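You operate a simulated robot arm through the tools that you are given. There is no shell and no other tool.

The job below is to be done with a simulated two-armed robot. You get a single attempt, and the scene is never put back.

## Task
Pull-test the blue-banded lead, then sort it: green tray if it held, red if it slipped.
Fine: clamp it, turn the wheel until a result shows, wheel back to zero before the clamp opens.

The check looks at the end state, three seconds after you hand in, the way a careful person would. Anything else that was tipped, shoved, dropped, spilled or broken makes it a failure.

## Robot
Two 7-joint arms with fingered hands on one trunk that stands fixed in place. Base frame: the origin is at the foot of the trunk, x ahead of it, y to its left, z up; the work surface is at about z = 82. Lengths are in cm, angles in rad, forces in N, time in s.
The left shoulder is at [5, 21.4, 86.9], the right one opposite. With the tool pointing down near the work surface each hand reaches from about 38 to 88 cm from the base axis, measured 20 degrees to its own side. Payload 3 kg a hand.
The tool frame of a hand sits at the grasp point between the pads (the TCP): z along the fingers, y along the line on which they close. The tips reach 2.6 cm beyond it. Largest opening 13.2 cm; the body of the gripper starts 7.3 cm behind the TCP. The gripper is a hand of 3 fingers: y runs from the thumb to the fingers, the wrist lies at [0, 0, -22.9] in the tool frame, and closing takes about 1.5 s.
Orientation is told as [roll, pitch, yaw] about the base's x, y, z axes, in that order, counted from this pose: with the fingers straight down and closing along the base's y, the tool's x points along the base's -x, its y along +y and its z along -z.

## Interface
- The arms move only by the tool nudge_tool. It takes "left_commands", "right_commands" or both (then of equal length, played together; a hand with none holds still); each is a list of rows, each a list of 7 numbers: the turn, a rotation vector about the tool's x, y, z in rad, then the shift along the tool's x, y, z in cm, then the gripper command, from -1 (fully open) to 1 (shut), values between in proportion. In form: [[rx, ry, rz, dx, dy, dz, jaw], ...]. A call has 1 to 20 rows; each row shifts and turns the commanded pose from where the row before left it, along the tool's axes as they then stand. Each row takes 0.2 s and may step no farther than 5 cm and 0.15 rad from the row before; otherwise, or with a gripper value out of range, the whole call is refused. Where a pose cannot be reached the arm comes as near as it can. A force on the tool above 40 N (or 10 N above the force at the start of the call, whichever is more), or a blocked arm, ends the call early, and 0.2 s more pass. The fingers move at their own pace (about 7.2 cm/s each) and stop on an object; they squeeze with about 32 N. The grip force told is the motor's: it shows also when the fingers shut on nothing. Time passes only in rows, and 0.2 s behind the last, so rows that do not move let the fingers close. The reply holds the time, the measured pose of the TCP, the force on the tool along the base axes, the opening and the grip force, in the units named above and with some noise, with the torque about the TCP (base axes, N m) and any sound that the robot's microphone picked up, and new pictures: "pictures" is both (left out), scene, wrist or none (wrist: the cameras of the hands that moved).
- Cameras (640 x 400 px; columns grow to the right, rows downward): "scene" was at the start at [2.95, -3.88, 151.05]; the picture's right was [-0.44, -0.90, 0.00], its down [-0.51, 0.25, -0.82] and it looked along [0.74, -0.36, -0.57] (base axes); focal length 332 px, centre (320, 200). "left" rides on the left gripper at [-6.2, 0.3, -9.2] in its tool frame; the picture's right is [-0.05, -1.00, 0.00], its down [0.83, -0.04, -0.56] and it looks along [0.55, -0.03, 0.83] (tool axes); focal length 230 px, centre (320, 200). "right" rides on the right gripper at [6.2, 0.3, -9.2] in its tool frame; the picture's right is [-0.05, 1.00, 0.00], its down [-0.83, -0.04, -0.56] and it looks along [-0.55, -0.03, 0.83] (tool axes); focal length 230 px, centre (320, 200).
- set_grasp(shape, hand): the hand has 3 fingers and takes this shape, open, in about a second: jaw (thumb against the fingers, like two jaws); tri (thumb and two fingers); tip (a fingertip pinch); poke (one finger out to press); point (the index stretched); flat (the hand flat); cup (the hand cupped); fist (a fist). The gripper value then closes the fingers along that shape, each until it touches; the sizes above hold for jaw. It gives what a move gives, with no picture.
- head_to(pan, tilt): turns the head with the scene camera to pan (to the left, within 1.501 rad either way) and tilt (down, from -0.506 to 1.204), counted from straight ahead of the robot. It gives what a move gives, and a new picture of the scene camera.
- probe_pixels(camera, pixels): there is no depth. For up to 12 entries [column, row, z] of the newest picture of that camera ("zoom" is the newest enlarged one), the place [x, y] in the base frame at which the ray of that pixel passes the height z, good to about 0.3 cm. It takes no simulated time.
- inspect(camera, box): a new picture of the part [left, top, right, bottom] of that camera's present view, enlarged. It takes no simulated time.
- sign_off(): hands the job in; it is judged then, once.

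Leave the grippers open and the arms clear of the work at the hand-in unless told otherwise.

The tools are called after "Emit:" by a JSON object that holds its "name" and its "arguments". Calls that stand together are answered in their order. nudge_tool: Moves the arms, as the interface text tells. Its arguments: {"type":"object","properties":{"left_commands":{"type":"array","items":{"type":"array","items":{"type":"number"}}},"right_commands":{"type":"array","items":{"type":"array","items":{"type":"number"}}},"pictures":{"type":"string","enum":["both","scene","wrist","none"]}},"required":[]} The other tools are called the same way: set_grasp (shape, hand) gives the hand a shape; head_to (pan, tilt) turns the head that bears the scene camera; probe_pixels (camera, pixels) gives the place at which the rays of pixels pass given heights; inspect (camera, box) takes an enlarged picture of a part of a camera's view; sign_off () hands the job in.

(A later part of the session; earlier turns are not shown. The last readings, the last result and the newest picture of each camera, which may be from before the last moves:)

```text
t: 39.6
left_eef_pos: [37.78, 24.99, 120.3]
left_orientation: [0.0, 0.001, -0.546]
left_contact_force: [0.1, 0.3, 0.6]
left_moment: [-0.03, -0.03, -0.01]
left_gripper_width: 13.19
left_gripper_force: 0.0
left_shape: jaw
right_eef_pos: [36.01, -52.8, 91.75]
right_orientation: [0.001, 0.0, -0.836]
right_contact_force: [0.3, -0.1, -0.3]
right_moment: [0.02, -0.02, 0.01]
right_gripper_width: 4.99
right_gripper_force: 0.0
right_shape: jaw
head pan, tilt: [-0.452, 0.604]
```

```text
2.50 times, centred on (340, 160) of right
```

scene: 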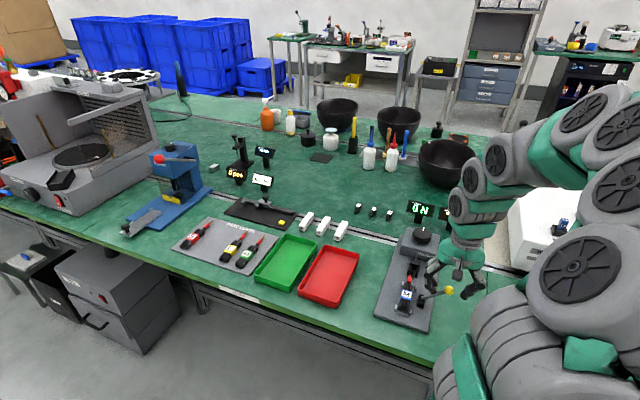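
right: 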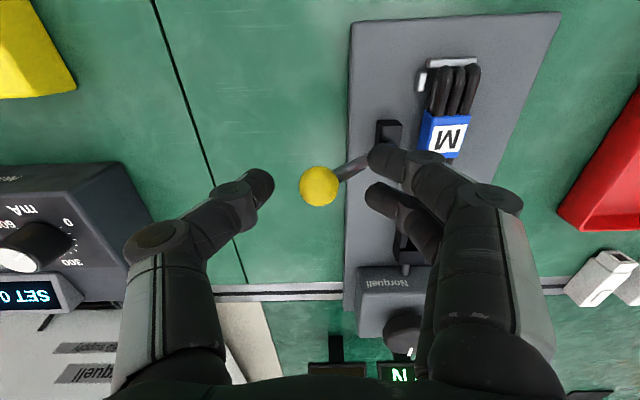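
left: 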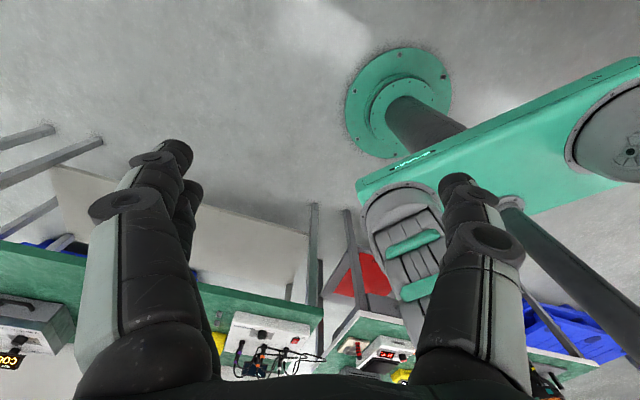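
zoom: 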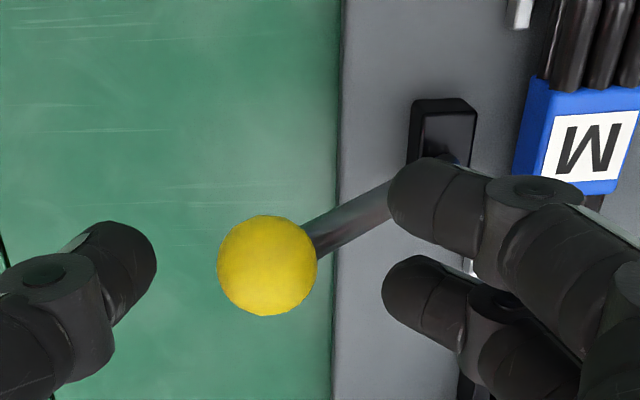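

The ball is caged: thumb on the outside (left), fingers on the bundle side, and the stem passes below the fingertips. I'll push toward the bundle following the arc about the pivot, up to about upright, and look.

Emit:
{"name": "nudge_tool", "arguments": {"right_commands": [[0, 0, 0, 0, 0.75, 0, 0.24], [0, 0, 0, 0, 0.75, 0, 0.24], [0, 0, 0, 0, 1.14, -0.8, 0.24], [0, 0, 0, 0, 1.26, -0.59, 0.24], [0, 0, 0, 0, 1.34, -0.36, 0.24], [0, 0, 0, 0, 1.39, -0.12, 0.24]], "pictures": "both"}}

Emit:
{"name": "inspect", "arguments": {"camera": "scene", "box": [380, 230, 500, 330]}}

Emit:
{"name": "inspect", "arguments": {"camera": "right", "box": [220, 80, 460, 240]}}

```text
t: 41.0
left_eef_pos: [37.79, 24.94, 120.33]
left_orientation: [0.0, 0.0, -0.547]
left_contact_force: [1.1, 0.0, -0.4]
left_moment: [-0.02, 0.04, -0.01]
left_gripper_width: 13.19
left_gripper_force: 0.1
left_shape: jaw
right_eef_pos: [40.78, -48.3, 93.61]
right_orientation: [-0.001, 0.0, -0.836]
right_contact_force: [-0.2, 0.1, 0.3]
right_moment: [0.0, 0.0, -0.01]
right_gripper_width: 5.06
right_gripper_force: 0.1
right_shape: jaw
head pan, tilt: [-0.452, 0.604]
```

scene: 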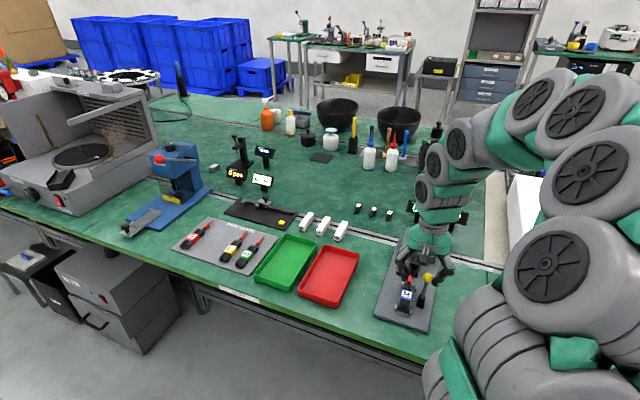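
right: 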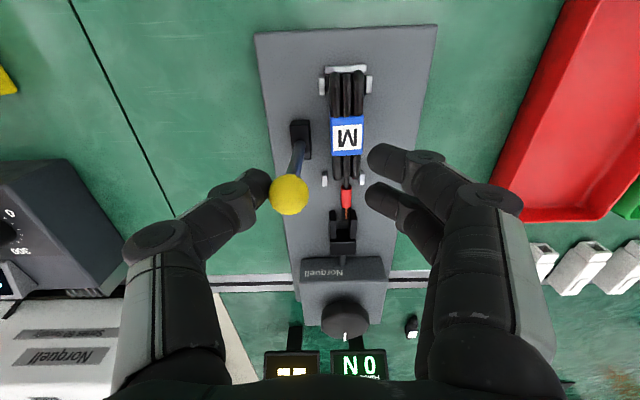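

```text
4.00 times, centred on (440, 280) of scene
```

zoom: 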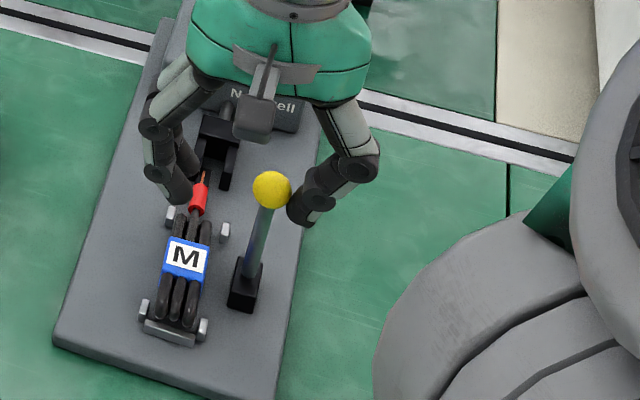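

```text
2.50 times, centred on (340, 160) of right
```

zoom: 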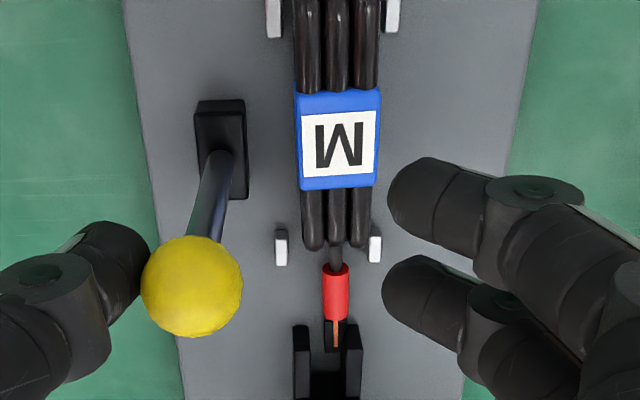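

The lever moves easily and is now upright. I'll continue the arc over the bundle.

Emit:
{"name": "nudge_tool", "arguments": {"right_commands": [[0, 0, 0, 0, 1.39, 0.12, 0.24], [0, 0, 0, 0, 1.34, 0.36, 0.24], [0, 0, 0, 0, 1.26, 0.59, 0.24], [0, 0, 0, 0, 1.14, 0.8, 0.24]], "pictures": "both"}}

Emit:
{"name": "inspect", "arguments": {"camera": "scene", "box": [360, 230, 480, 330]}}

Emit:
{"name": "inspect", "arguments": {"camera": "right", "box": [220, 80, 460, 240]}}

```text
t: 42.0
left_eef_pos: [38.0, 24.93, 120.29]
left_orientation: [-0.001, 0.0, -0.547]
left_contact_force: [0.2, -0.6, 0.3]
left_moment: [0.0, 0.01, 0.01]
left_gripper_width: 13.2
left_gripper_force: 0.1
left_shape: jaw
right_eef_pos: [44.79, -44.8, 91.79]
right_orientation: [0.0, -0.001, -0.837]
right_contact_force: [-0.6, -0.3, -0.3]
right_moment: [-0.02, 0.01, 0.0]
right_gripper_width: 5.05
right_gripper_force: 0.1
right_shape: jaw
head pan, tilt: [-0.452, 0.604]
```

scene: 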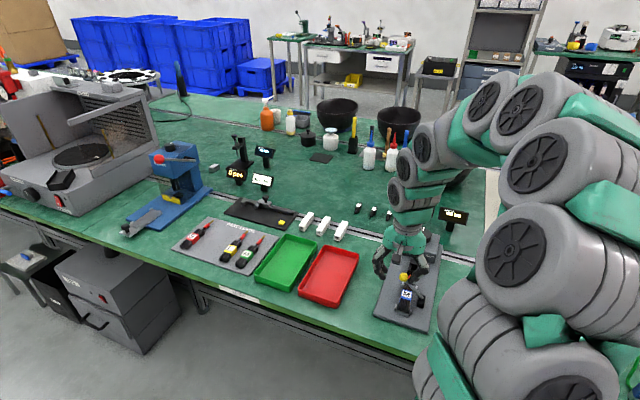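
right: 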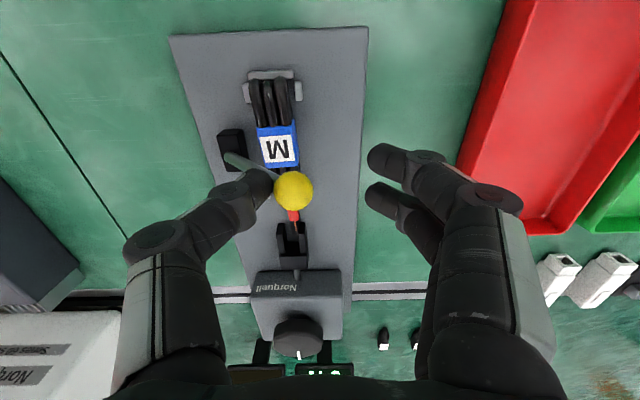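

```text
4.00 times, centred on (420, 280) of scene
```

zoom: 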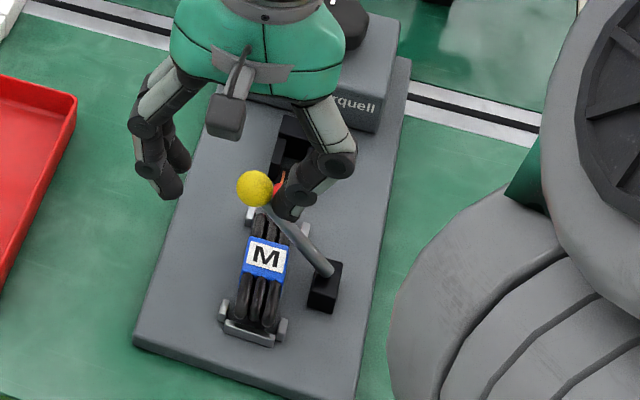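

```text
2.50 times, centred on (340, 160) of right
```

zoom: 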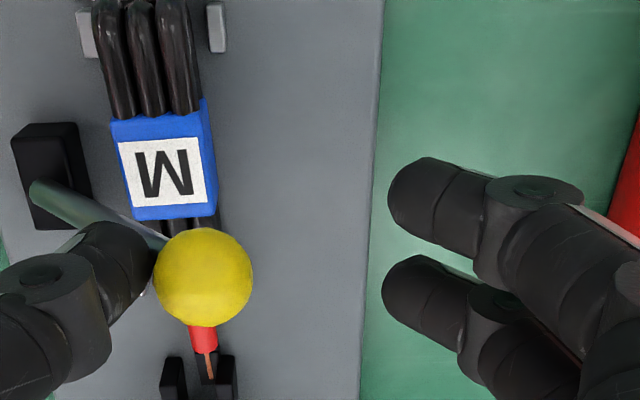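

Still moving freely, with the ball now over the bundle side. I'll continue another 10 degrees at a time and watch the force.

Emit:
{"name": "nudge_tool", "arguments": {"right_commands": [[0, 0, 0, 0, 0.49, 0.49, 0.24], [0, 0, 0, 0, 0.49, 0.49, 0.24], [0, 0, 0, 0, 0, 0, 0.24]], "pictures": "both"}}

Emit:
{"name": "inspect", "arguments": {"camera": "scene", "box": [360, 230, 480, 330]}}

Emit:
{"name": "inspect", "arguments": {"camera": "right", "box": [180, 60, 420, 240]}}

```text
t: 42.8
left_eef_pos: [37.8, 25.05, 120.24]
left_orientation: [-0.001, -0.001, -0.545]
left_contact_force: [0.1, -0.1, 0.2]
left_moment: [-0.03, 0.0, 0.01]
left_gripper_width: 13.21
left_gripper_force: 0.1
left_shape: jaw
right_eef_pos: [45.25, -44.11, 90.9]
right_orientation: [-0.001, 0.0, -0.839]
right_contact_force: [-0.6, 0.3, 0.5]
right_moment: [0.01, 0.04, 0.0]
right_gripper_width: 5.02
right_gripper_force: 0.1
right_shape: jaw
head pan, tilt: [-0.452, 0.604]
```

scene: 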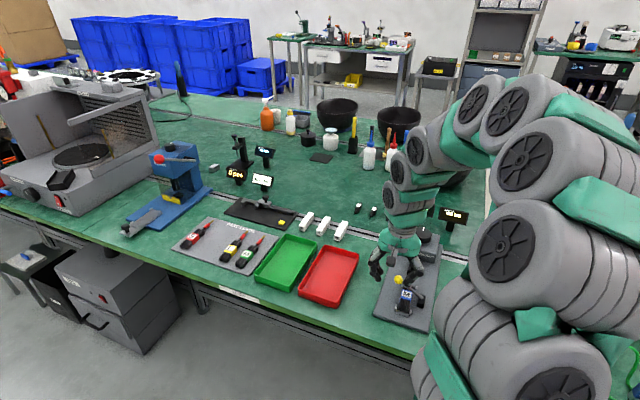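
right: 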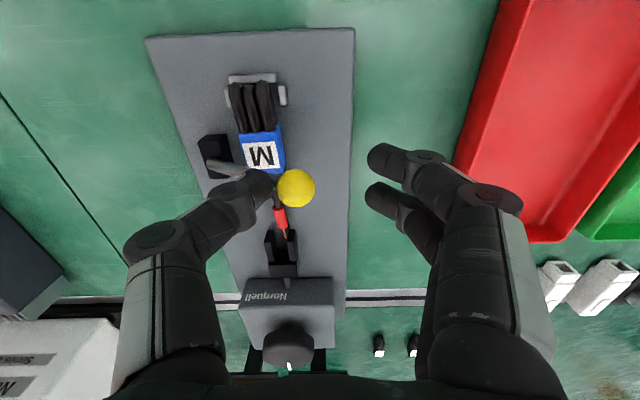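

```text
4.00 times, centred on (420, 280) of scene
```

zoom: 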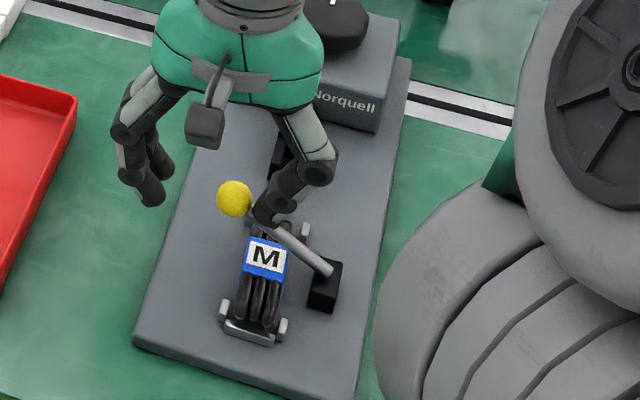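

```text
2.22 times, centred on (300, 150) of right
```

zoom: 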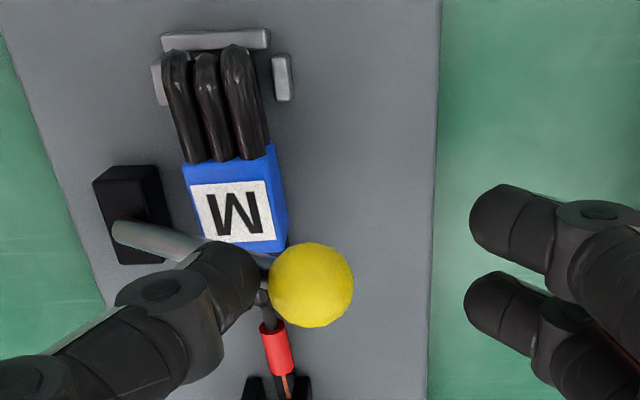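

The thumb is losing leverage as the lever goes past 50°. I'll lift off and press down on the ball from above with closed fingers. First I'll rise, close, and look.

Emit:
{"name": "probe_pixels", "arguments": {"camera": "right", "pixels": [[295, 188, 89.3], [295, 188, 88.5], [295, 188, 90.3]]}}

Emit:
{"name": "nudge_tool", "arguments": {"right_commands": [[0, 0, 0, 0, 0, -2.0, 0.24], [0, 0, 0, 0, 0, -3.0, 0.24], [0, 0, 0, 0, 0, -2.0, 1], [0, 0, 0, 0, 0, 0, 1], [0, 0, 0, 0, 0, 0, 1]], "pictures": "both"}}

Emit:
{"name": "inspect", "arguments": {"camera": "scene", "box": [360, 230, 480, 330]}}

```text
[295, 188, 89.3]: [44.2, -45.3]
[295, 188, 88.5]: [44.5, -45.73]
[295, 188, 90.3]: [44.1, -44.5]
```

```text
t: 44.0
left_eef_pos: [37.8, 25.01, 120.34]
left_orientation: [-0.001, 0.0, -0.546]
left_contact_force: [0.0, 0.3, -0.3]
left_moment: [0.04, 0.01, 0.0]
left_gripper_width: 13.18
left_gripper_force: 0.0
left_shape: jaw
right_eef_pos: [45.23, -44.09, 97.84]
right_orientation: [-0.001, -0.002, -0.837]
right_contact_force: [0.5, -0.2, 0.1]
right_moment: [0.01, 0.03, -0.02]
right_gripper_width: 0.03
right_gripper_force: 32.1
right_shape: jaw
head pan, tilt: [-0.452, 0.604]
```

scene: 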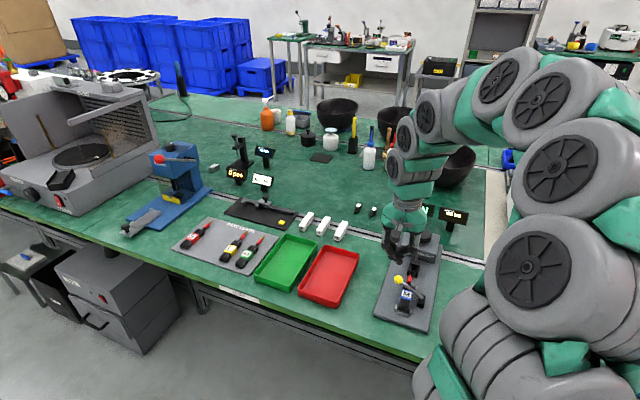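
right: 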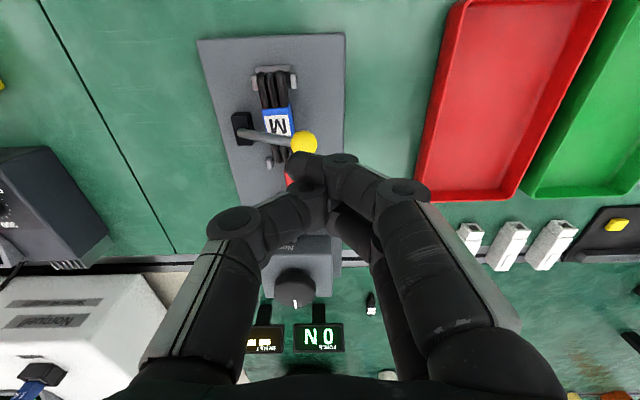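

```text
4.00 times, centred on (420, 280) of scene
```

zoom: 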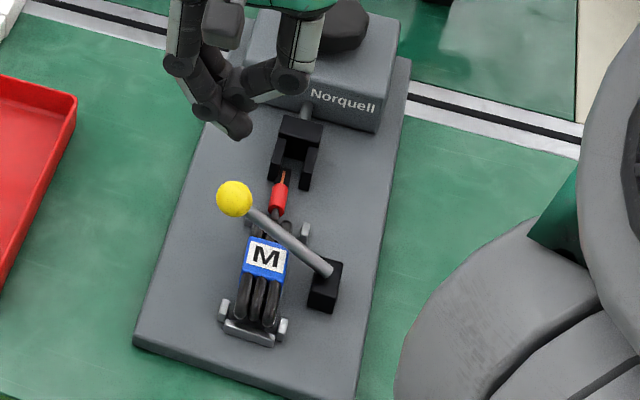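

The lever stays where it was left. I'll locate the ball from both cameras.

Emit:
{"name": "probe_pixels", "arguments": {"camera": "scene", "pixels": [[398.5, 279.5, 88], [398.5, 279.5, 89], [398.5, 279.5, 90], [398.5, 279.5, 91]]}}

Emit:
{"name": "probe_pixels", "arguments": {"camera": "right", "pixels": [[303, 142, 88], [303, 142, 89], [303, 142, 90], [303, 142, 91]]}}

```text
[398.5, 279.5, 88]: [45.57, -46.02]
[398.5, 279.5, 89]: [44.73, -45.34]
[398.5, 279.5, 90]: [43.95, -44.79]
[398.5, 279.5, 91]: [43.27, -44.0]
```

```text
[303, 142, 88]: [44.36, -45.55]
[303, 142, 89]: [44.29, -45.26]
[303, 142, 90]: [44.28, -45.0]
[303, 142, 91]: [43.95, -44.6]
```

The ball is at about (44.2,-45.1,89.6), so the lever is about 51° past upright. I'll bring the closed fingertips over it and press down along the arc.

Emit:
{"name": "nudge_tool", "arguments": {"right_commands": [[0, 0, 0, -0.05, -1.16, 0, 1], [0, 0, 0, 0, 0, 2.0, 1], [0, 0, 0, 0, 0, 2.0, 1], [0, 0, 0, 0, 0, 0.6, 1], [0, 0, 0, 0, 0.35, 0.52, 1], [0, 0, 0, 0, 0.35, 0.52, 1]], "pictures": "both"}}

Emit:
{"name": "inspect", "arguments": {"camera": "scene", "box": [360, 230, 480, 330]}}

```text
t: 45.4
left_eef_pos: [37.9, 25.04, 120.31]
left_orientation: [-0.001, 0.0, -0.546]
left_contact_force: [-0.2, 0.5, -0.4]
left_moment: [-0.01, 0.06, -0.03]
left_gripper_width: 13.19
left_gripper_force: 0.1
left_shape: jaw
right_eef_pos: [45.02, -44.56, 92.08]
right_orientation: [-0.002, 0.0, -0.838]
right_contact_force: [0.0, -0.4, 0.5]
right_moment: [0.0, 0.01, 0.01]
right_gripper_width: 0.0
right_gripper_force: 32.4
right_shape: jaw
head pan, tilt: [-0.452, 0.604]
```

scene: 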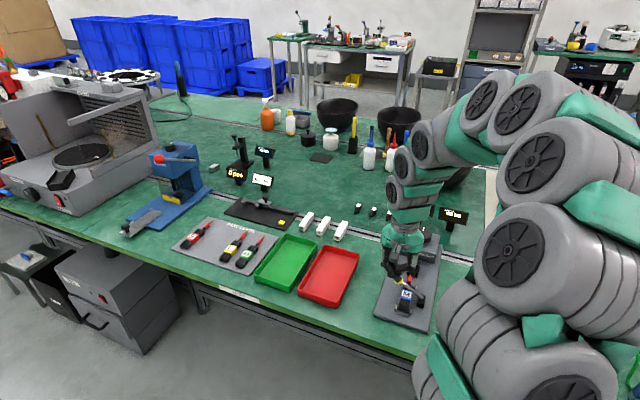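
right: 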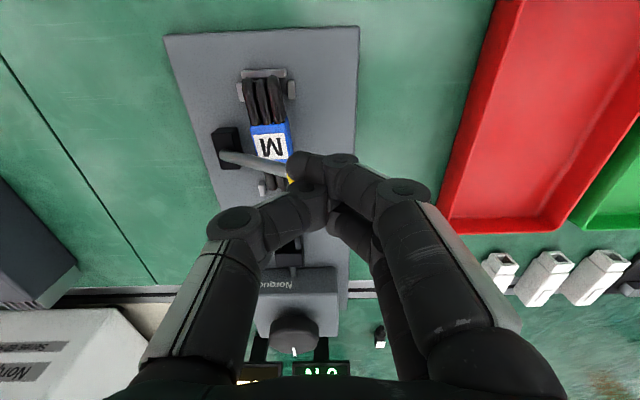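

```text
4.00 times, centred on (420, 280) of scene
```

zoom: 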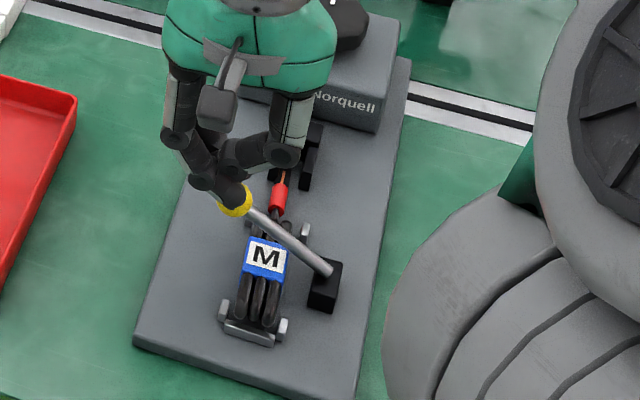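

Fingertips are on the ball. I'll keep pressing along the arc.

Emit:
{"name": "nudge_tool", "arguments": {"right_commands": [[0, 0, 0, 0, 0.3, 0.6, 1], [0, 0, 0, 0, 0.3, 0.6, 1], [0, 0, 0, 0, 0.2, 0.7, 1]], "pictures": "both"}}

Emit:
{"name": "inspect", "arguments": {"camera": "scene", "box": [360, 230, 480, 330]}}

```text
t: 46.2
left_eef_pos: [37.85, 25.0, 120.29]
left_orientation: [0.0, 0.0, -0.546]
left_contact_force: [-0.2, 0.3, -0.3]
left_moment: [-0.03, 0.0, -0.01]
left_gripper_width: 13.2
left_gripper_force: 0.0
left_shape: jaw
right_eef_pos: [45.55, -44.05, 90.35]
right_orientation: [0.0, -0.001, -0.84]
right_contact_force: [-0.7, 0.0, -0.7]
right_moment: [0.01, -0.01, -0.04]
right_gripper_width: 0.0
right_gripper_force: 32.1
right_shape: jaw
head pan, tilt: [-0.452, 0.604]
```

scene: 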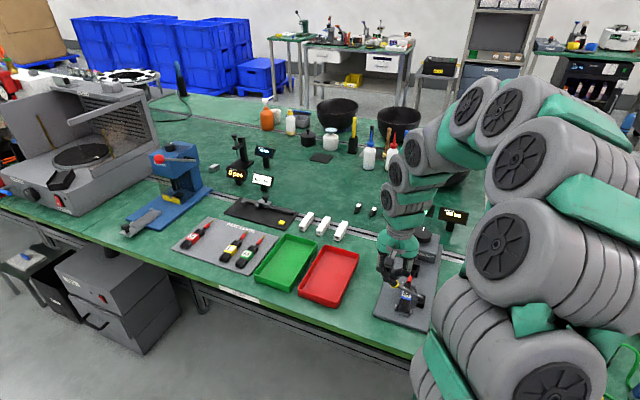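
right: 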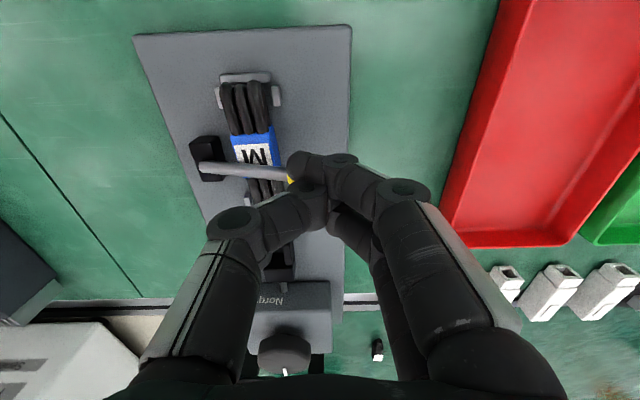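

```text
4.00 times, centred on (420, 280) of scene
```

zoom: 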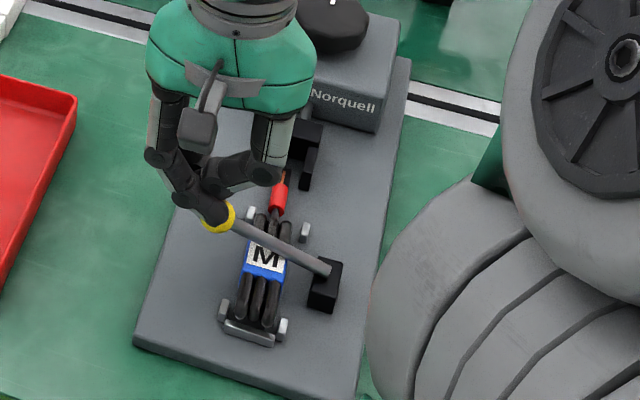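

The lever is following down with little resistance. Continuing.

Emit:
{"name": "nudge_tool", "arguments": {"right_commands": [[0, 0, 0, 0, 0.18, 0.6, 1], [0, 0, 0, 0, 0.12, 0.6, 1], [0, 0, 0, 0, 0, 0, 1]], "pictures": "both"}}

Emit:
{"name": "inspect", "arguments": {"camera": "scene", "box": [360, 230, 480, 330]}}

```text
t: 46.8
left_eef_pos: [37.95, 25.13, 120.2]
left_orientation: [0.001, -0.001, -0.548]
left_contact_force: [-0.4, 0.3, -1.1]
left_moment: [0.04, -0.01, 0.01]
left_gripper_width: 13.19
left_gripper_force: 0.0
left_shape: jaw
right_eef_pos: [46.15, -43.69, 89.28]
right_orientation: [0.005, -0.005, -0.839]
right_contact_force: [-1.7, 12.3, 27.7]
right_moment: [-0.1, 0.4, -0.16]
right_gripper_width: 0.0
right_gripper_force: 31.5
right_shape: jaw
head pan, tilt: [-0.452, 0.604]
stopped in row 3 (right hand): the force on the tool passed its limit at 44 N (the readings are from after the stop); the commanded pose is now the measured one
```

scene: 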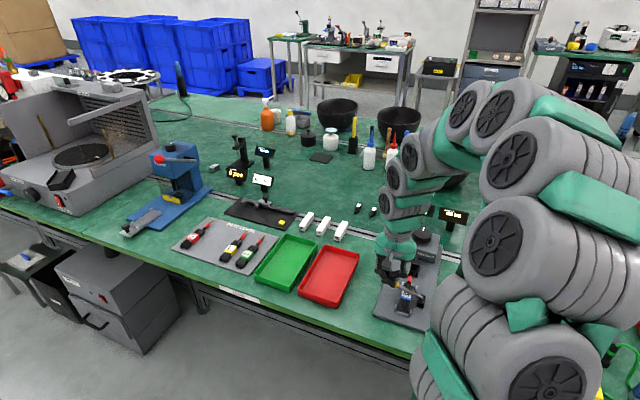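
right: 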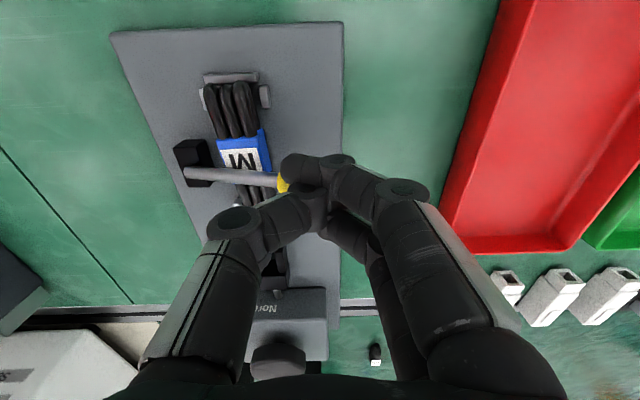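

```text
4.00 times, centred on (420, 280) of scene
```

zoom: 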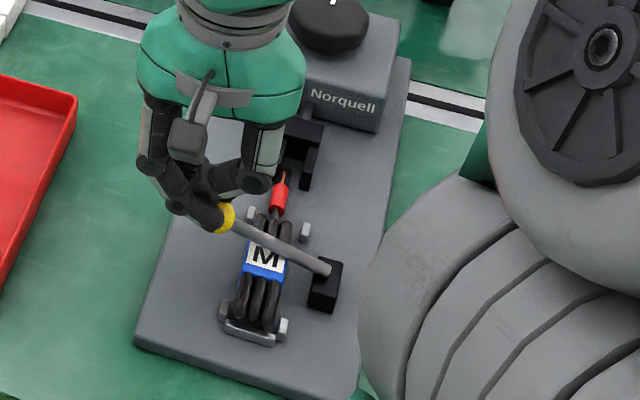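

The lever reached a firm stop near horizontal across the bundle. I'll lift off and look at the clamp.

Emit:
{"name": "nudge_tool", "arguments": {"right_commands": [[0, 0, 0, 0, 0, -1.0, 1], [0, 0, 0, 0, 0, -3.0, 1], [0, 0, 0, 0, 0, -4.0, 1], [0, 0, 0, 0, 1.0, -1.0, 1]], "pictures": "both"}}

Emit:
{"name": "inspect", "arguments": {"camera": "scene", "box": [370, 230, 470, 330]}}

Emit:
{"name": "inspect", "arguments": {"camera": "right", "box": [180, 50, 360, 200]}}

```text
t: 47.8
left_eef_pos: [37.89, 24.96, 120.37]
left_orientation: [-0.002, -0.001, -0.545]
left_contact_force: [0.6, 0.2, 1.0]
left_moment: [0.03, 0.0, 0.0]
left_gripper_width: 13.2
left_gripper_force: 0.1
left_shape: jaw
right_eef_pos: [46.78, -43.17, 98.19]
right_orientation: [0.004, -0.002, -0.839]
right_contact_force: [0.1, 0.3, -0.1]
right_moment: [0.01, -0.01, 0.01]
right_gripper_width: 0.0
right_gripper_force: 32.1
right_shape: jaw
head pan, tilt: [-0.452, 0.604]
```

scene: 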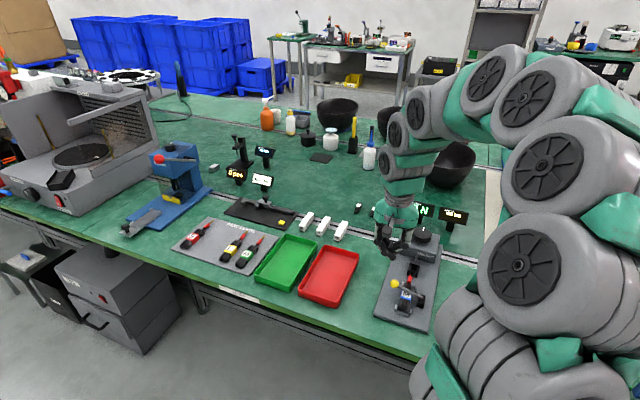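
right: 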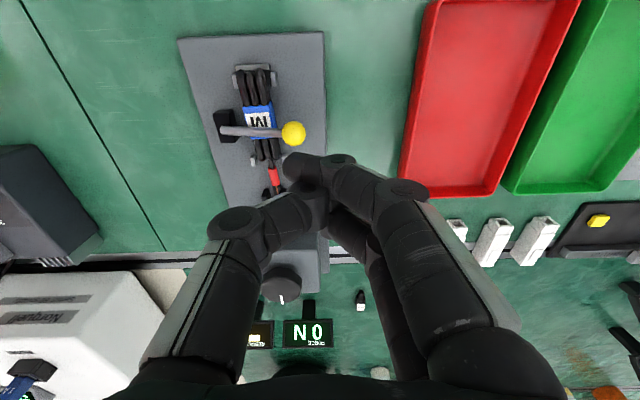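

```text
4.00 times, centred on (420, 280) of scene
```

zoom: 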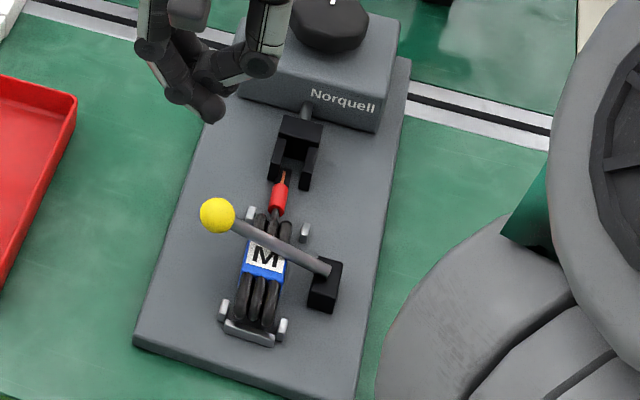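

```text
2.67 times, centred on (270, 125) of right
```

zoom: 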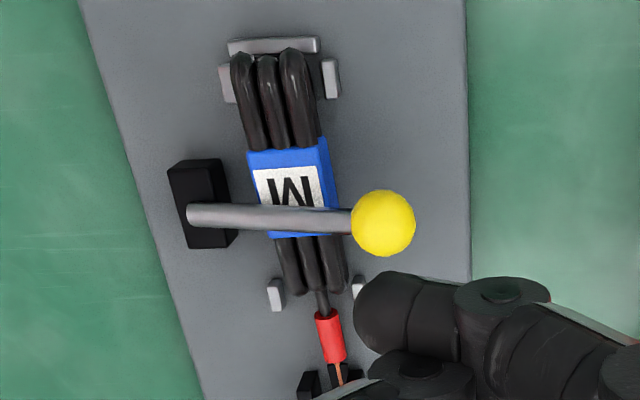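

The lever lies firmly across the band, so the lead is clamped. The FORCE display reads 0 N. Next, the wheel: I'll move above it with the hand opened to about 7.5 cm and look.

Emit:
{"name": "nudge_tool", "arguments": {"right_commands": [[0, 0, 0, 0, 0, -3.0, 1], [0, 0, 0, -3.07, -1.03, -0.3, 1], [0, 0, 0, -3.07, -1.03, -0.3, 0.5], [0, 0, 0, -3.07, -1.03, -0.3, -0.15], [0, 0, 0, -3.07, -1.03, -0.3, -0.15], [0, 0, 0, -3.07, -1.03, -0.3, -0.15], [0, 0, 0, -3.07, -1.03, -0.3, -0.15], [0, 0, 0, 0, 0, 0, -0.15]], "pictures": "both"}}

Emit:
{"name": "inspect", "arguments": {"camera": "right", "box": [220, 20, 420, 180]}}

```text
t: 49.6
left_eef_pos: [37.9, 24.97, 120.21]
left_orientation: [-0.001, -0.002, -0.548]
left_contact_force: [-0.3, -0.6, -0.4]
left_moment: [0.01, -0.01, -0.02]
left_gripper_width: 13.22
left_gripper_force: 0.0
left_shape: jaw
right_eef_pos: [54.38, -60.97, 103.06]
right_orientation: [0.004, -0.004, -0.837]
right_contact_force: [-0.5, 0.9, 0.9]
right_moment: [-0.01, 0.0, 0.0]
right_gripper_width: 7.53
right_gripper_force: 0.1
right_shape: jaw
head pan, tilt: [-0.452, 0.604]
```

scene: 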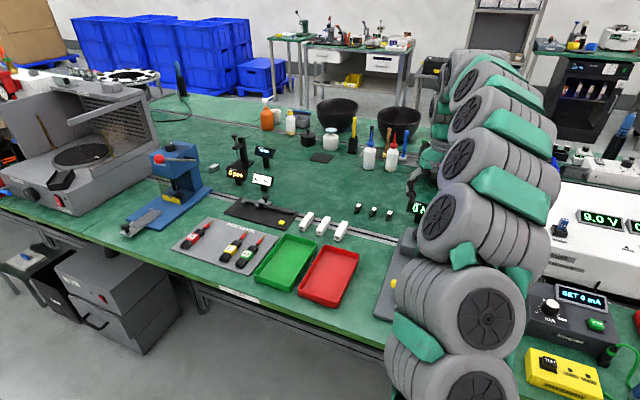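
right: 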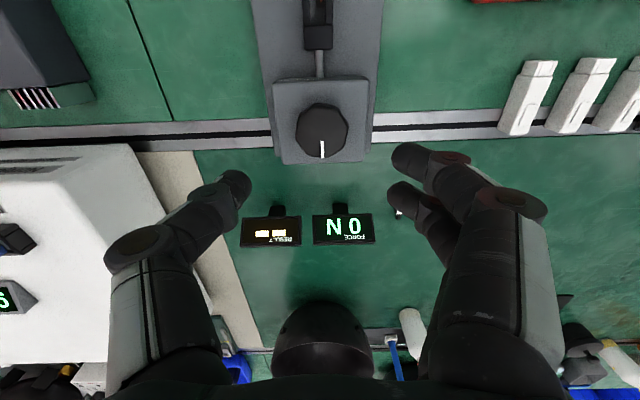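

```text
2.50 times, centred on (320, 100) of right
```

zoom: 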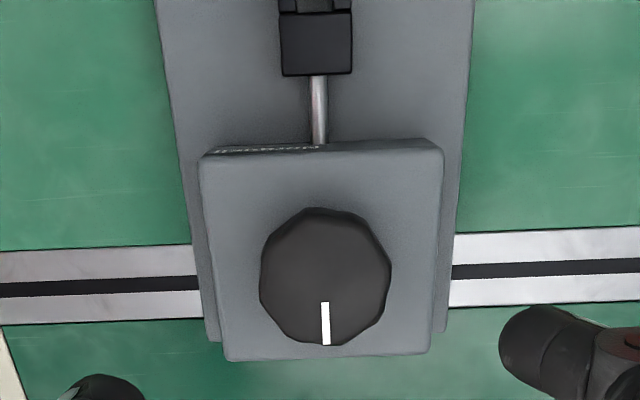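

The knob centre is at (322,131) and both displays are readable from here. I'll probe knob and display positions.

Emit:
{"name": "probe_pixels", "arguments": {"camera": "right", "pixels": [[322, 131, 92], [322, 131, 91], [322, 131, 90], [322, 131, 89], [320, 78, 88], [344, 213, 82], [344, 216, 87], [262, 208, 82], [272, 218, 87]]}}

Emit:
{"name": "inspect", "arguments": {"camera": "right", "box": [230, 190, 390, 260]}}

```text
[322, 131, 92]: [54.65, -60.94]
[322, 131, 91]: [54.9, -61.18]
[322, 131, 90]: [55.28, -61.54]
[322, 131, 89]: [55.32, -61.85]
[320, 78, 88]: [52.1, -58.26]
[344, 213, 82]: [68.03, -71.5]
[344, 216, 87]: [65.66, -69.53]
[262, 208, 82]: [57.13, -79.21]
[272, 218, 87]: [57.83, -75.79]
```

```text
4.00 times, centred on (310, 225) of right
```

zoom: 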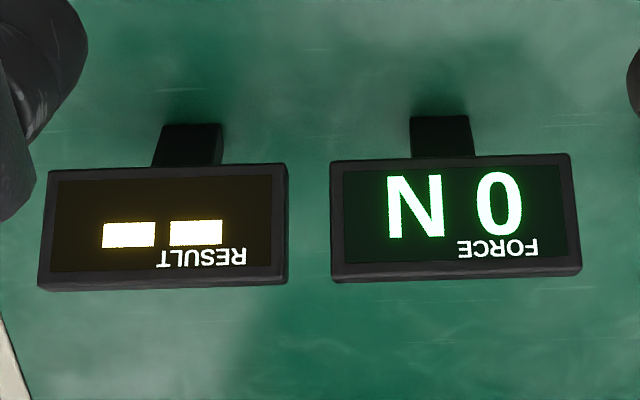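

Combining views, the knob top is at about z=89, centred at about (55.2,-61.7), with a diameter of about 5.3 cm. The displays are well clear. I'll centre over it and lower to z≈94 for a check.

Emit:
{"name": "nudge_tool", "arguments": {"right_commands": [[0, 0, 0, -1.09, 0.12, 1.0, -0.15], [0, 0, 0, 0, 0, 3.0, -0.15], [0, 0, 0, 0, 0, 3.0, -0.15], [0, 0, 0, 0, 0, 2.0, -0.15], [0, 0, 0, 0, 0, 0, -0.15]], "pictures": "wrist"}}

Emit:
{"name": "inspect", "arguments": {"camera": "right", "box": [200, 80, 440, 240]}}

```text
t: 50.8
left_eef_pos: [37.92, 25.03, 120.21]
left_orientation: [0.0, 0.0, -0.547]
left_contact_force: [0.3, -0.7, -0.4]
left_moment: [0.0, 0.02, 0.0]
left_gripper_width: 13.18
left_gripper_force: 0.0
left_shape: jaw
right_eef_pos: [55.34, -61.89, 94.16]
right_orientation: [0.005, -0.002, -0.84]
right_contact_force: [0.1, -0.4, 0.0]
right_moment: [0.01, -0.02, -0.03]
right_gripper_width: 7.53
right_gripper_force: 0.1
right_shape: jaw
head pan, tilt: [-0.452, 0.604]
```

right: 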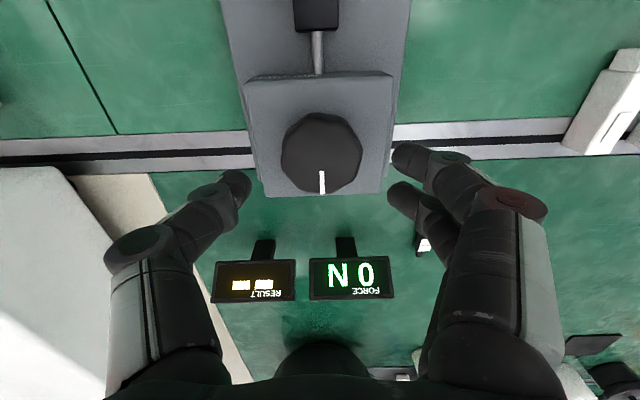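

```text
2.50 times, centred on (320, 160) of right
```

zoom: 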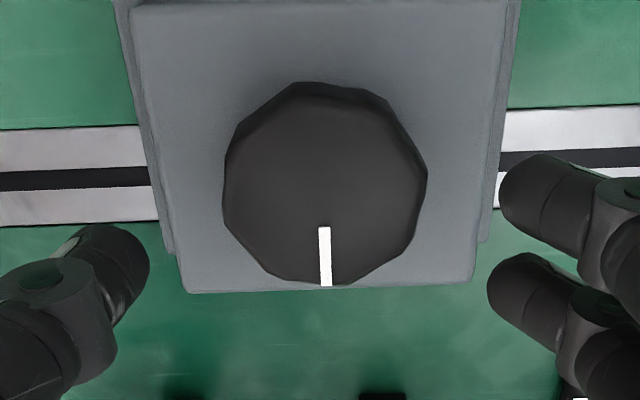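

The hand axis falls at (320,157) against the knob centre at (322,153). I'll correct 0.3 cm back and 0.1 sideways and descend to z≈90.3 around the knob.

Emit:
{"name": "nudge_tool", "arguments": {"right_commands": [[0, 0, 0, 0.3, 0.12, 0, -0.15], [0, 0, 0, 0, 0, 1.5, -0.15], [0, 0, 0, 0, 0, 1.5, -0.15], [0, 0, 0, 0, 0, 0.85, -0.15], [0, 0, 0, 0, 0, 0, -0.15]], "pictures": "wrist"}}

Emit:
{"name": "inspect", "arguments": {"camera": "right", "box": [200, 80, 440, 240]}}

```text
t: 52.0
left_eef_pos: [37.83, 25.09, 120.31]
left_orientation: [0.0, 0.001, -0.546]
left_contact_force: [0.3, 0.5, 0.0]
left_moment: [0.0, -0.04, 0.0]
left_gripper_width: 13.16
left_gripper_force: 0.1
left_shape: jaw
right_eef_pos: [55.2, -61.41, 90.24]
right_orientation: [0.003, -0.003, -0.84]
right_contact_force: [-1.1, -1.4, -0.2]
right_moment: [0.03, 0.0, 0.0]
right_gripper_width: 7.51
right_gripper_force: 0.2
right_shape: jaw
head pan, tilt: [-0.452, 0.604]
```

right: 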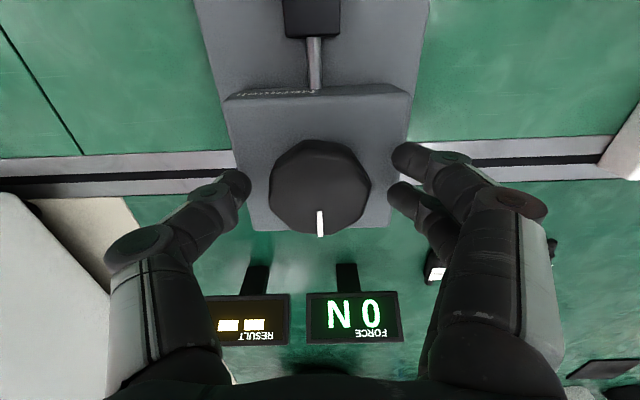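

```text
2.50 times, centred on (320, 160) of right
```

zoom: 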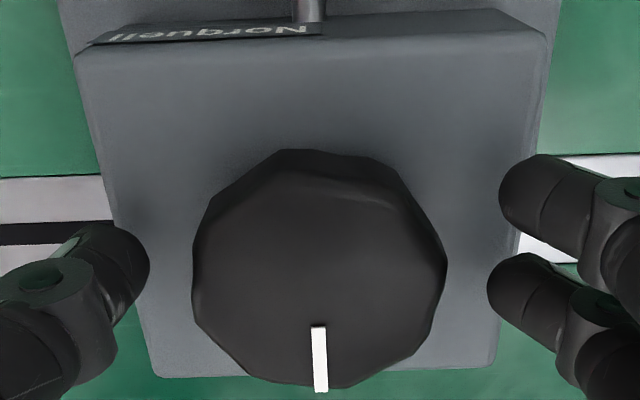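

The knob is centred between thumb and fingers: (320,186) against the expected (320,187). I'll close on it gently.

Emit:
{"name": "nudge_tool", "arguments": {"right_commands": [[0, 0, 0, 0, 0, 0, 0.05], [0, 0, 0, 0, 0, 0, 0.2], [0, 0, 0, 0, 0, 0, 0.35], [0, 0, 0, 0, 0, 0, 0.5], [0, 0, 0, 0, 0, 0, 0.7], [0, 0, 0, 0, 0, 0, 0.7]], "pictures": "wrist"}}

Emit:
{"name": "inspect", "arguments": {"camera": "right", "box": [200, 80, 440, 240]}}

```text
t: 53.4
left_eef_pos: [37.85, 25.13, 120.28]
left_orientation: [0.001, 0.001, -0.546]
left_contact_force: [-0.3, 0.1, 0.1]
left_moment: [-0.03, -0.03, 0.02]
left_gripper_width: 13.19
left_gripper_force: 0.0
left_shape: jaw
right_eef_pos: [55.06, -61.38, 90.23]
right_orientation: [0.002, -0.004, -0.839]
right_contact_force: [-2.7, 2.2, -2.4]
right_moment: [0.02, 0.05, -0.04]
right_gripper_width: 4.35
right_gripper_force: 32.3
right_shape: jaw
head pan, tilt: [-0.452, 0.604]
```

right: 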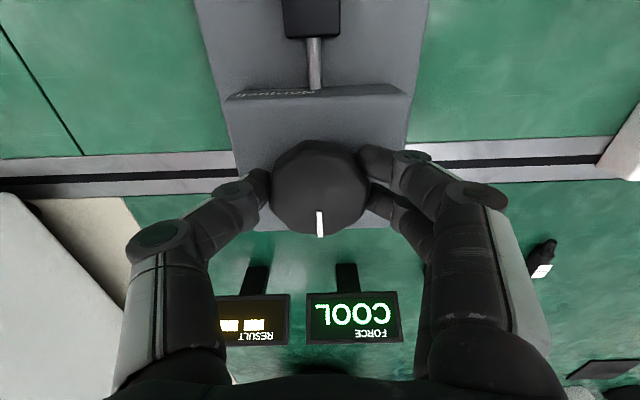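

```text
2.50 times, centred on (320, 160) of right
```

zoom: 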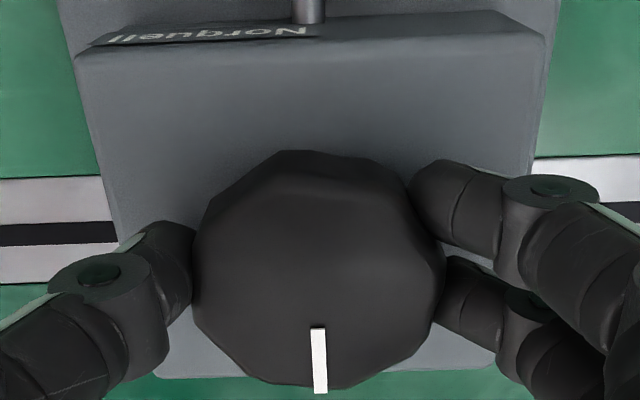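

The knob is gripped firmly. The FORCE display has changed; I'll enlarge it.

Emit:
{"name": "inspect", "arguments": {"camera": "right", "box": [210, 270, 410, 360]}}

```text
3.20 times, centred on (310, 315) of right
```

zoom: 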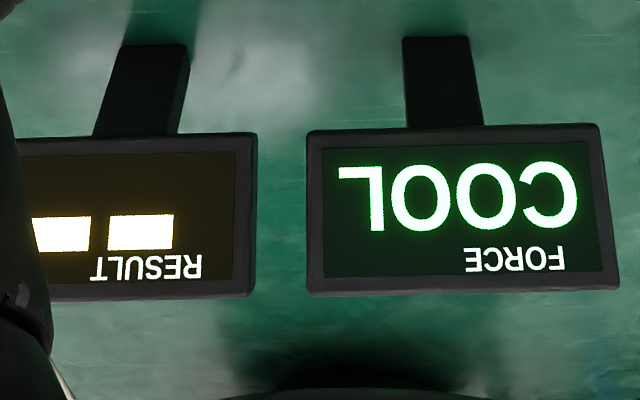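

The FORCE display reads "COOL", perhaps meaning the tester needs a moment before pulling. I'll hold still for a few seconds and watch it.

Emit:
{"name": "nudge_tool", "arguments": {"right_commands": [[0, 0, 0, 0, 0, 0, 0.7], [0, 0, 0, 0, 0, 0, 0.7], [0, 0, 0, 0, 0, 0, 0.7], [0, 0, 0, 0, 0, 0, 0.7], [0, 0, 0, 0, 0, 0, 0.7], [0, 0, 0, 0, 0, 0, 0.7], [0, 0, 0, 0, 0, 0, 0.7], [0, 0, 0, 0, 0, 0, 0.7], [0, 0, 0, 0, 0, 0, 0.7], [0, 0, 0, 0, 0, 0, 0.7], [0, 0, 0, 0, 0, 0, 0.7], [0, 0, 0, 0, 0, 0, 0.7], [0, 0, 0, 0, 0, 0, 0.7], [0, 0, 0, 0, 0, 0, 0.7], [0, 0, 0, 0, 0, 0, 0.7]], "pictures": "wrist"}}

Emit:
{"name": "inspect", "arguments": {"camera": "right", "box": [210, 270, 410, 360]}}

```text
t: 56.6
left_eef_pos: [37.84, 25.05, 120.28]
left_orientation: [0.001, 0.0, -0.548]
left_contact_force: [-0.3, -0.8, -0.6]
left_moment: [-0.01, 0.0, 0.03]
left_gripper_width: 13.21
left_gripper_force: 0.0
left_shape: jaw
right_eef_pos: [55.26, -61.32, 90.39]
right_orientation: [0.004, -0.002, -0.84]
right_contact_force: [-5.6, 5.7, -4.2]
right_moment: [0.13, 0.11, -0.08]
right_gripper_width: 4.34
right_gripper_force: 32.5
right_shape: jaw
head pan, tilt: [-0.452, 0.604]
```

right: 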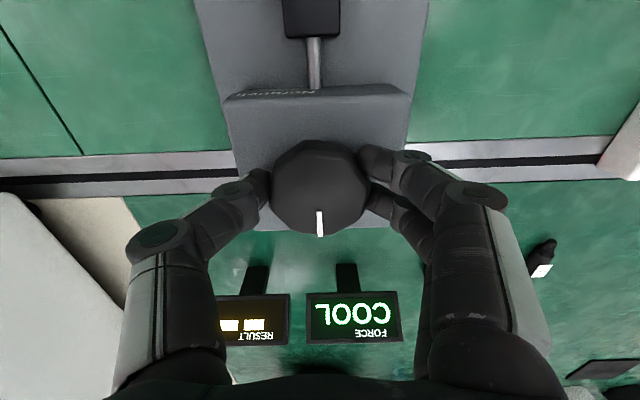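

```text
3.20 times, centred on (310, 315) of right
```

zoom: 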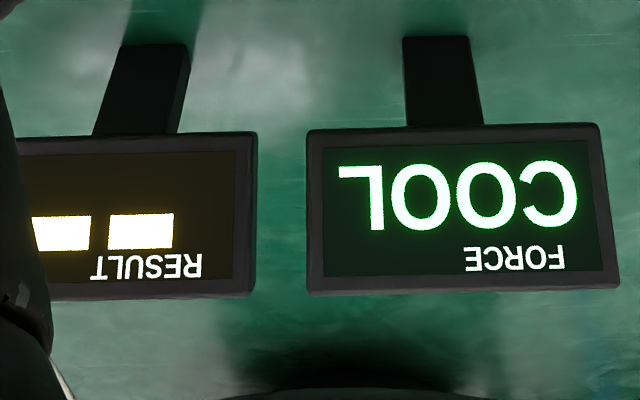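

Still "COOL". I'll release the knob (open slightly, without moving) and wait, to see whether it's the grip or time that matters.

Emit:
{"name": "nudge_tool", "arguments": {"right_commands": [[0, 0, 0, 0, 0, 0, 0.2], [0, 0, 0, 0, 0, 0, 0.1], [0, 0, 0, 0, 0, 0, 0.1], [0, 0, 0, 0, 0, 0, 0.1], [0, 0, 0, 0, 0, 0, 0.1]], "pictures": "wrist"}}

Emit:
{"name": "inspect", "arguments": {"camera": "right", "box": [210, 130, 410, 360]}}

```text
t: 57.8
left_eef_pos: [37.8, 25.08, 120.37]
left_orientation: [0.0, -0.001, -0.547]
left_contact_force: [0.9, 0.2, 0.0]
left_moment: [-0.02, 0.02, 0.02]
left_gripper_width: 13.18
left_gripper_force: 0.1
left_shape: jaw
right_eef_pos: [55.08, -61.42, 90.25]
right_orientation: [0.002, -0.004, -0.842]
right_contact_force: [-1.0, -0.1, 0.4]
right_moment: [0.01, 0.0, 0.0]
right_gripper_width: 5.86
right_gripper_force: 0.1
right_shape: jaw
head pan, tilt: [-0.452, 0.604]
```

right: 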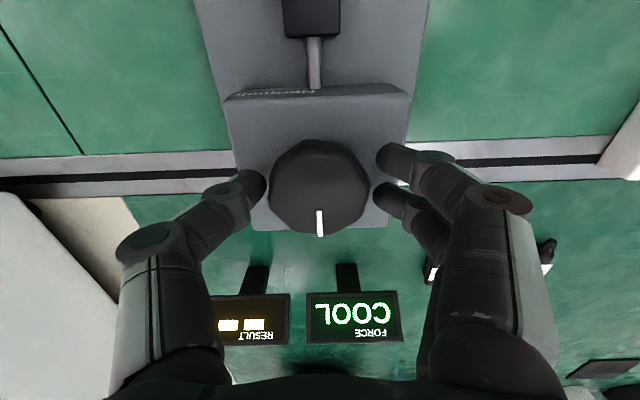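

```text
1.74 times, centred on (310, 245) of right
```

zoom: 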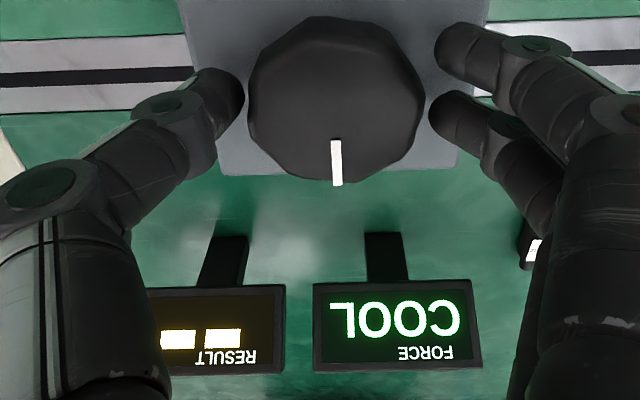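

It still reads "COOL" with the knob free at its zero mark, so time seems to be the factor. I'll wait with the hand still.

Emit:
{"name": "nudge_tool", "arguments": {"right_commands": [[0, 0, 0, 0, 0, 0, 0.1], [0, 0, 0, 0, 0, 0, 0.1], [0, 0, 0, 0, 0, 0, 0.1], [0, 0, 0, 0, 0, 0, 0.1], [0, 0, 0, 0, 0, 0, 0.1], [0, 0, 0, 0, 0, 0, 0.1], [0, 0, 0, 0, 0, 0, 0.1], [0, 0, 0, 0, 0, 0, 0.1], [0, 0, 0, 0, 0, 0, 0.1], [0, 0, 0, 0, 0, 0, 0.1], [0, 0, 0, 0, 0, 0, 0.1], [0, 0, 0, 0, 0, 0, 0.1], [0, 0, 0, 0, 0, 0, 0.1], [0, 0, 0, 0, 0, 0, 0.1], [0, 0, 0, 0, 0, 0, 0.1], [0, 0, 0, 0, 0, 0, 0.1], [0, 0, 0, 0, 0, 0, 0.1], [0, 0, 0, 0, 0, 0, 0.1], [0, 0, 0, 0, 0, 0, 0.1], [0, 0, 0, 0, 0, 0, 0.1]], "pictures": "none"}}

Emit:
{"name": "nudge_tool", "arguments": {"right_commands": [[0, 0, 0, 0, 0, 0, 0.1], [0, 0, 0, 0, 0, 0, 0.1], [0, 0, 0, 0, 0, 0, 0.1], [0, 0, 0, 0, 0, 0, 0.1], [0, 0, 0, 0, 0, 0, 0.1], [0, 0, 0, 0, 0, 0, 0.1], [0, 0, 0, 0, 0, 0, 0.1], [0, 0, 0, 0, 0, 0, 0.1], [0, 0, 0, 0, 0, 0, 0.1], [0, 0, 0, 0, 0, 0, 0.1], [0, 0, 0, 0, 0, 0, 0.1], [0, 0, 0, 0, 0, 0, 0.1], [0, 0, 0, 0, 0, 0, 0.1], [0, 0, 0, 0, 0, 0, 0.1], [0, 0, 0, 0, 0, 0, 0.1], [0, 0, 0, 0, 0, 0, 0.1], [0, 0, 0, 0, 0, 0, 0.1], [0, 0, 0, 0, 0, 0, 0.1], [0, 0, 0, 0, 0, 0, 0.1], [0, 0, 0, 0, 0, 0, 0.1]], "pictures": "wrist"}}

```text
t: 62.0
left_eef_pos: [37.95, 25.1, 120.33]
left_orientation: [0.001, 0.0, -0.546]
left_contact_force: [-0.1, -0.5, -0.4]
left_moment: [0.0, 0.03, 0.01]
left_gripper_width: 13.21
left_gripper_force: 0.0
left_shape: jaw
right_eef_pos: [55.25, -61.39, 90.3]
right_orientation: [0.003, -0.004, -0.84]
right_contact_force: [0.0, -0.7, 0.5]
right_moment: [0.01, 0.02, 0.0]
right_gripper_width: 5.85
right_gripper_force: 0.1
right_shape: jaw
head pan, tilt: [-0.452, 0.604]
```

```text
t: 66.2
left_eef_pos: [37.9, 25.06, 120.28]
left_orientation: [-0.001, 0.0, -0.547]
left_contact_force: [-0.5, 0.4, -1.0]
left_moment: [-0.02, -0.03, 0.0]
left_gripper_width: 13.18
left_gripper_force: 0.0
left_shape: jaw
right_eef_pos: [55.24, -61.42, 90.27]
right_orientation: [0.004, -0.004, -0.84]
right_contact_force: [-0.5, -0.4, -0.4]
right_moment: [0.01, -0.03, 0.0]
right_gripper_width: 5.86
right_gripper_force: 0.1
right_shape: jaw
head pan, tilt: [-0.452, 0.604]
```

right: 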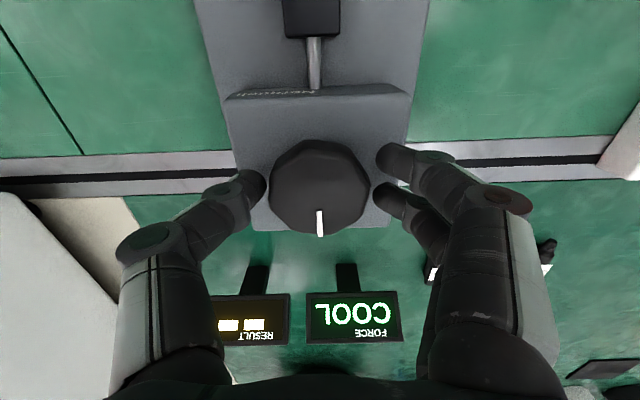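

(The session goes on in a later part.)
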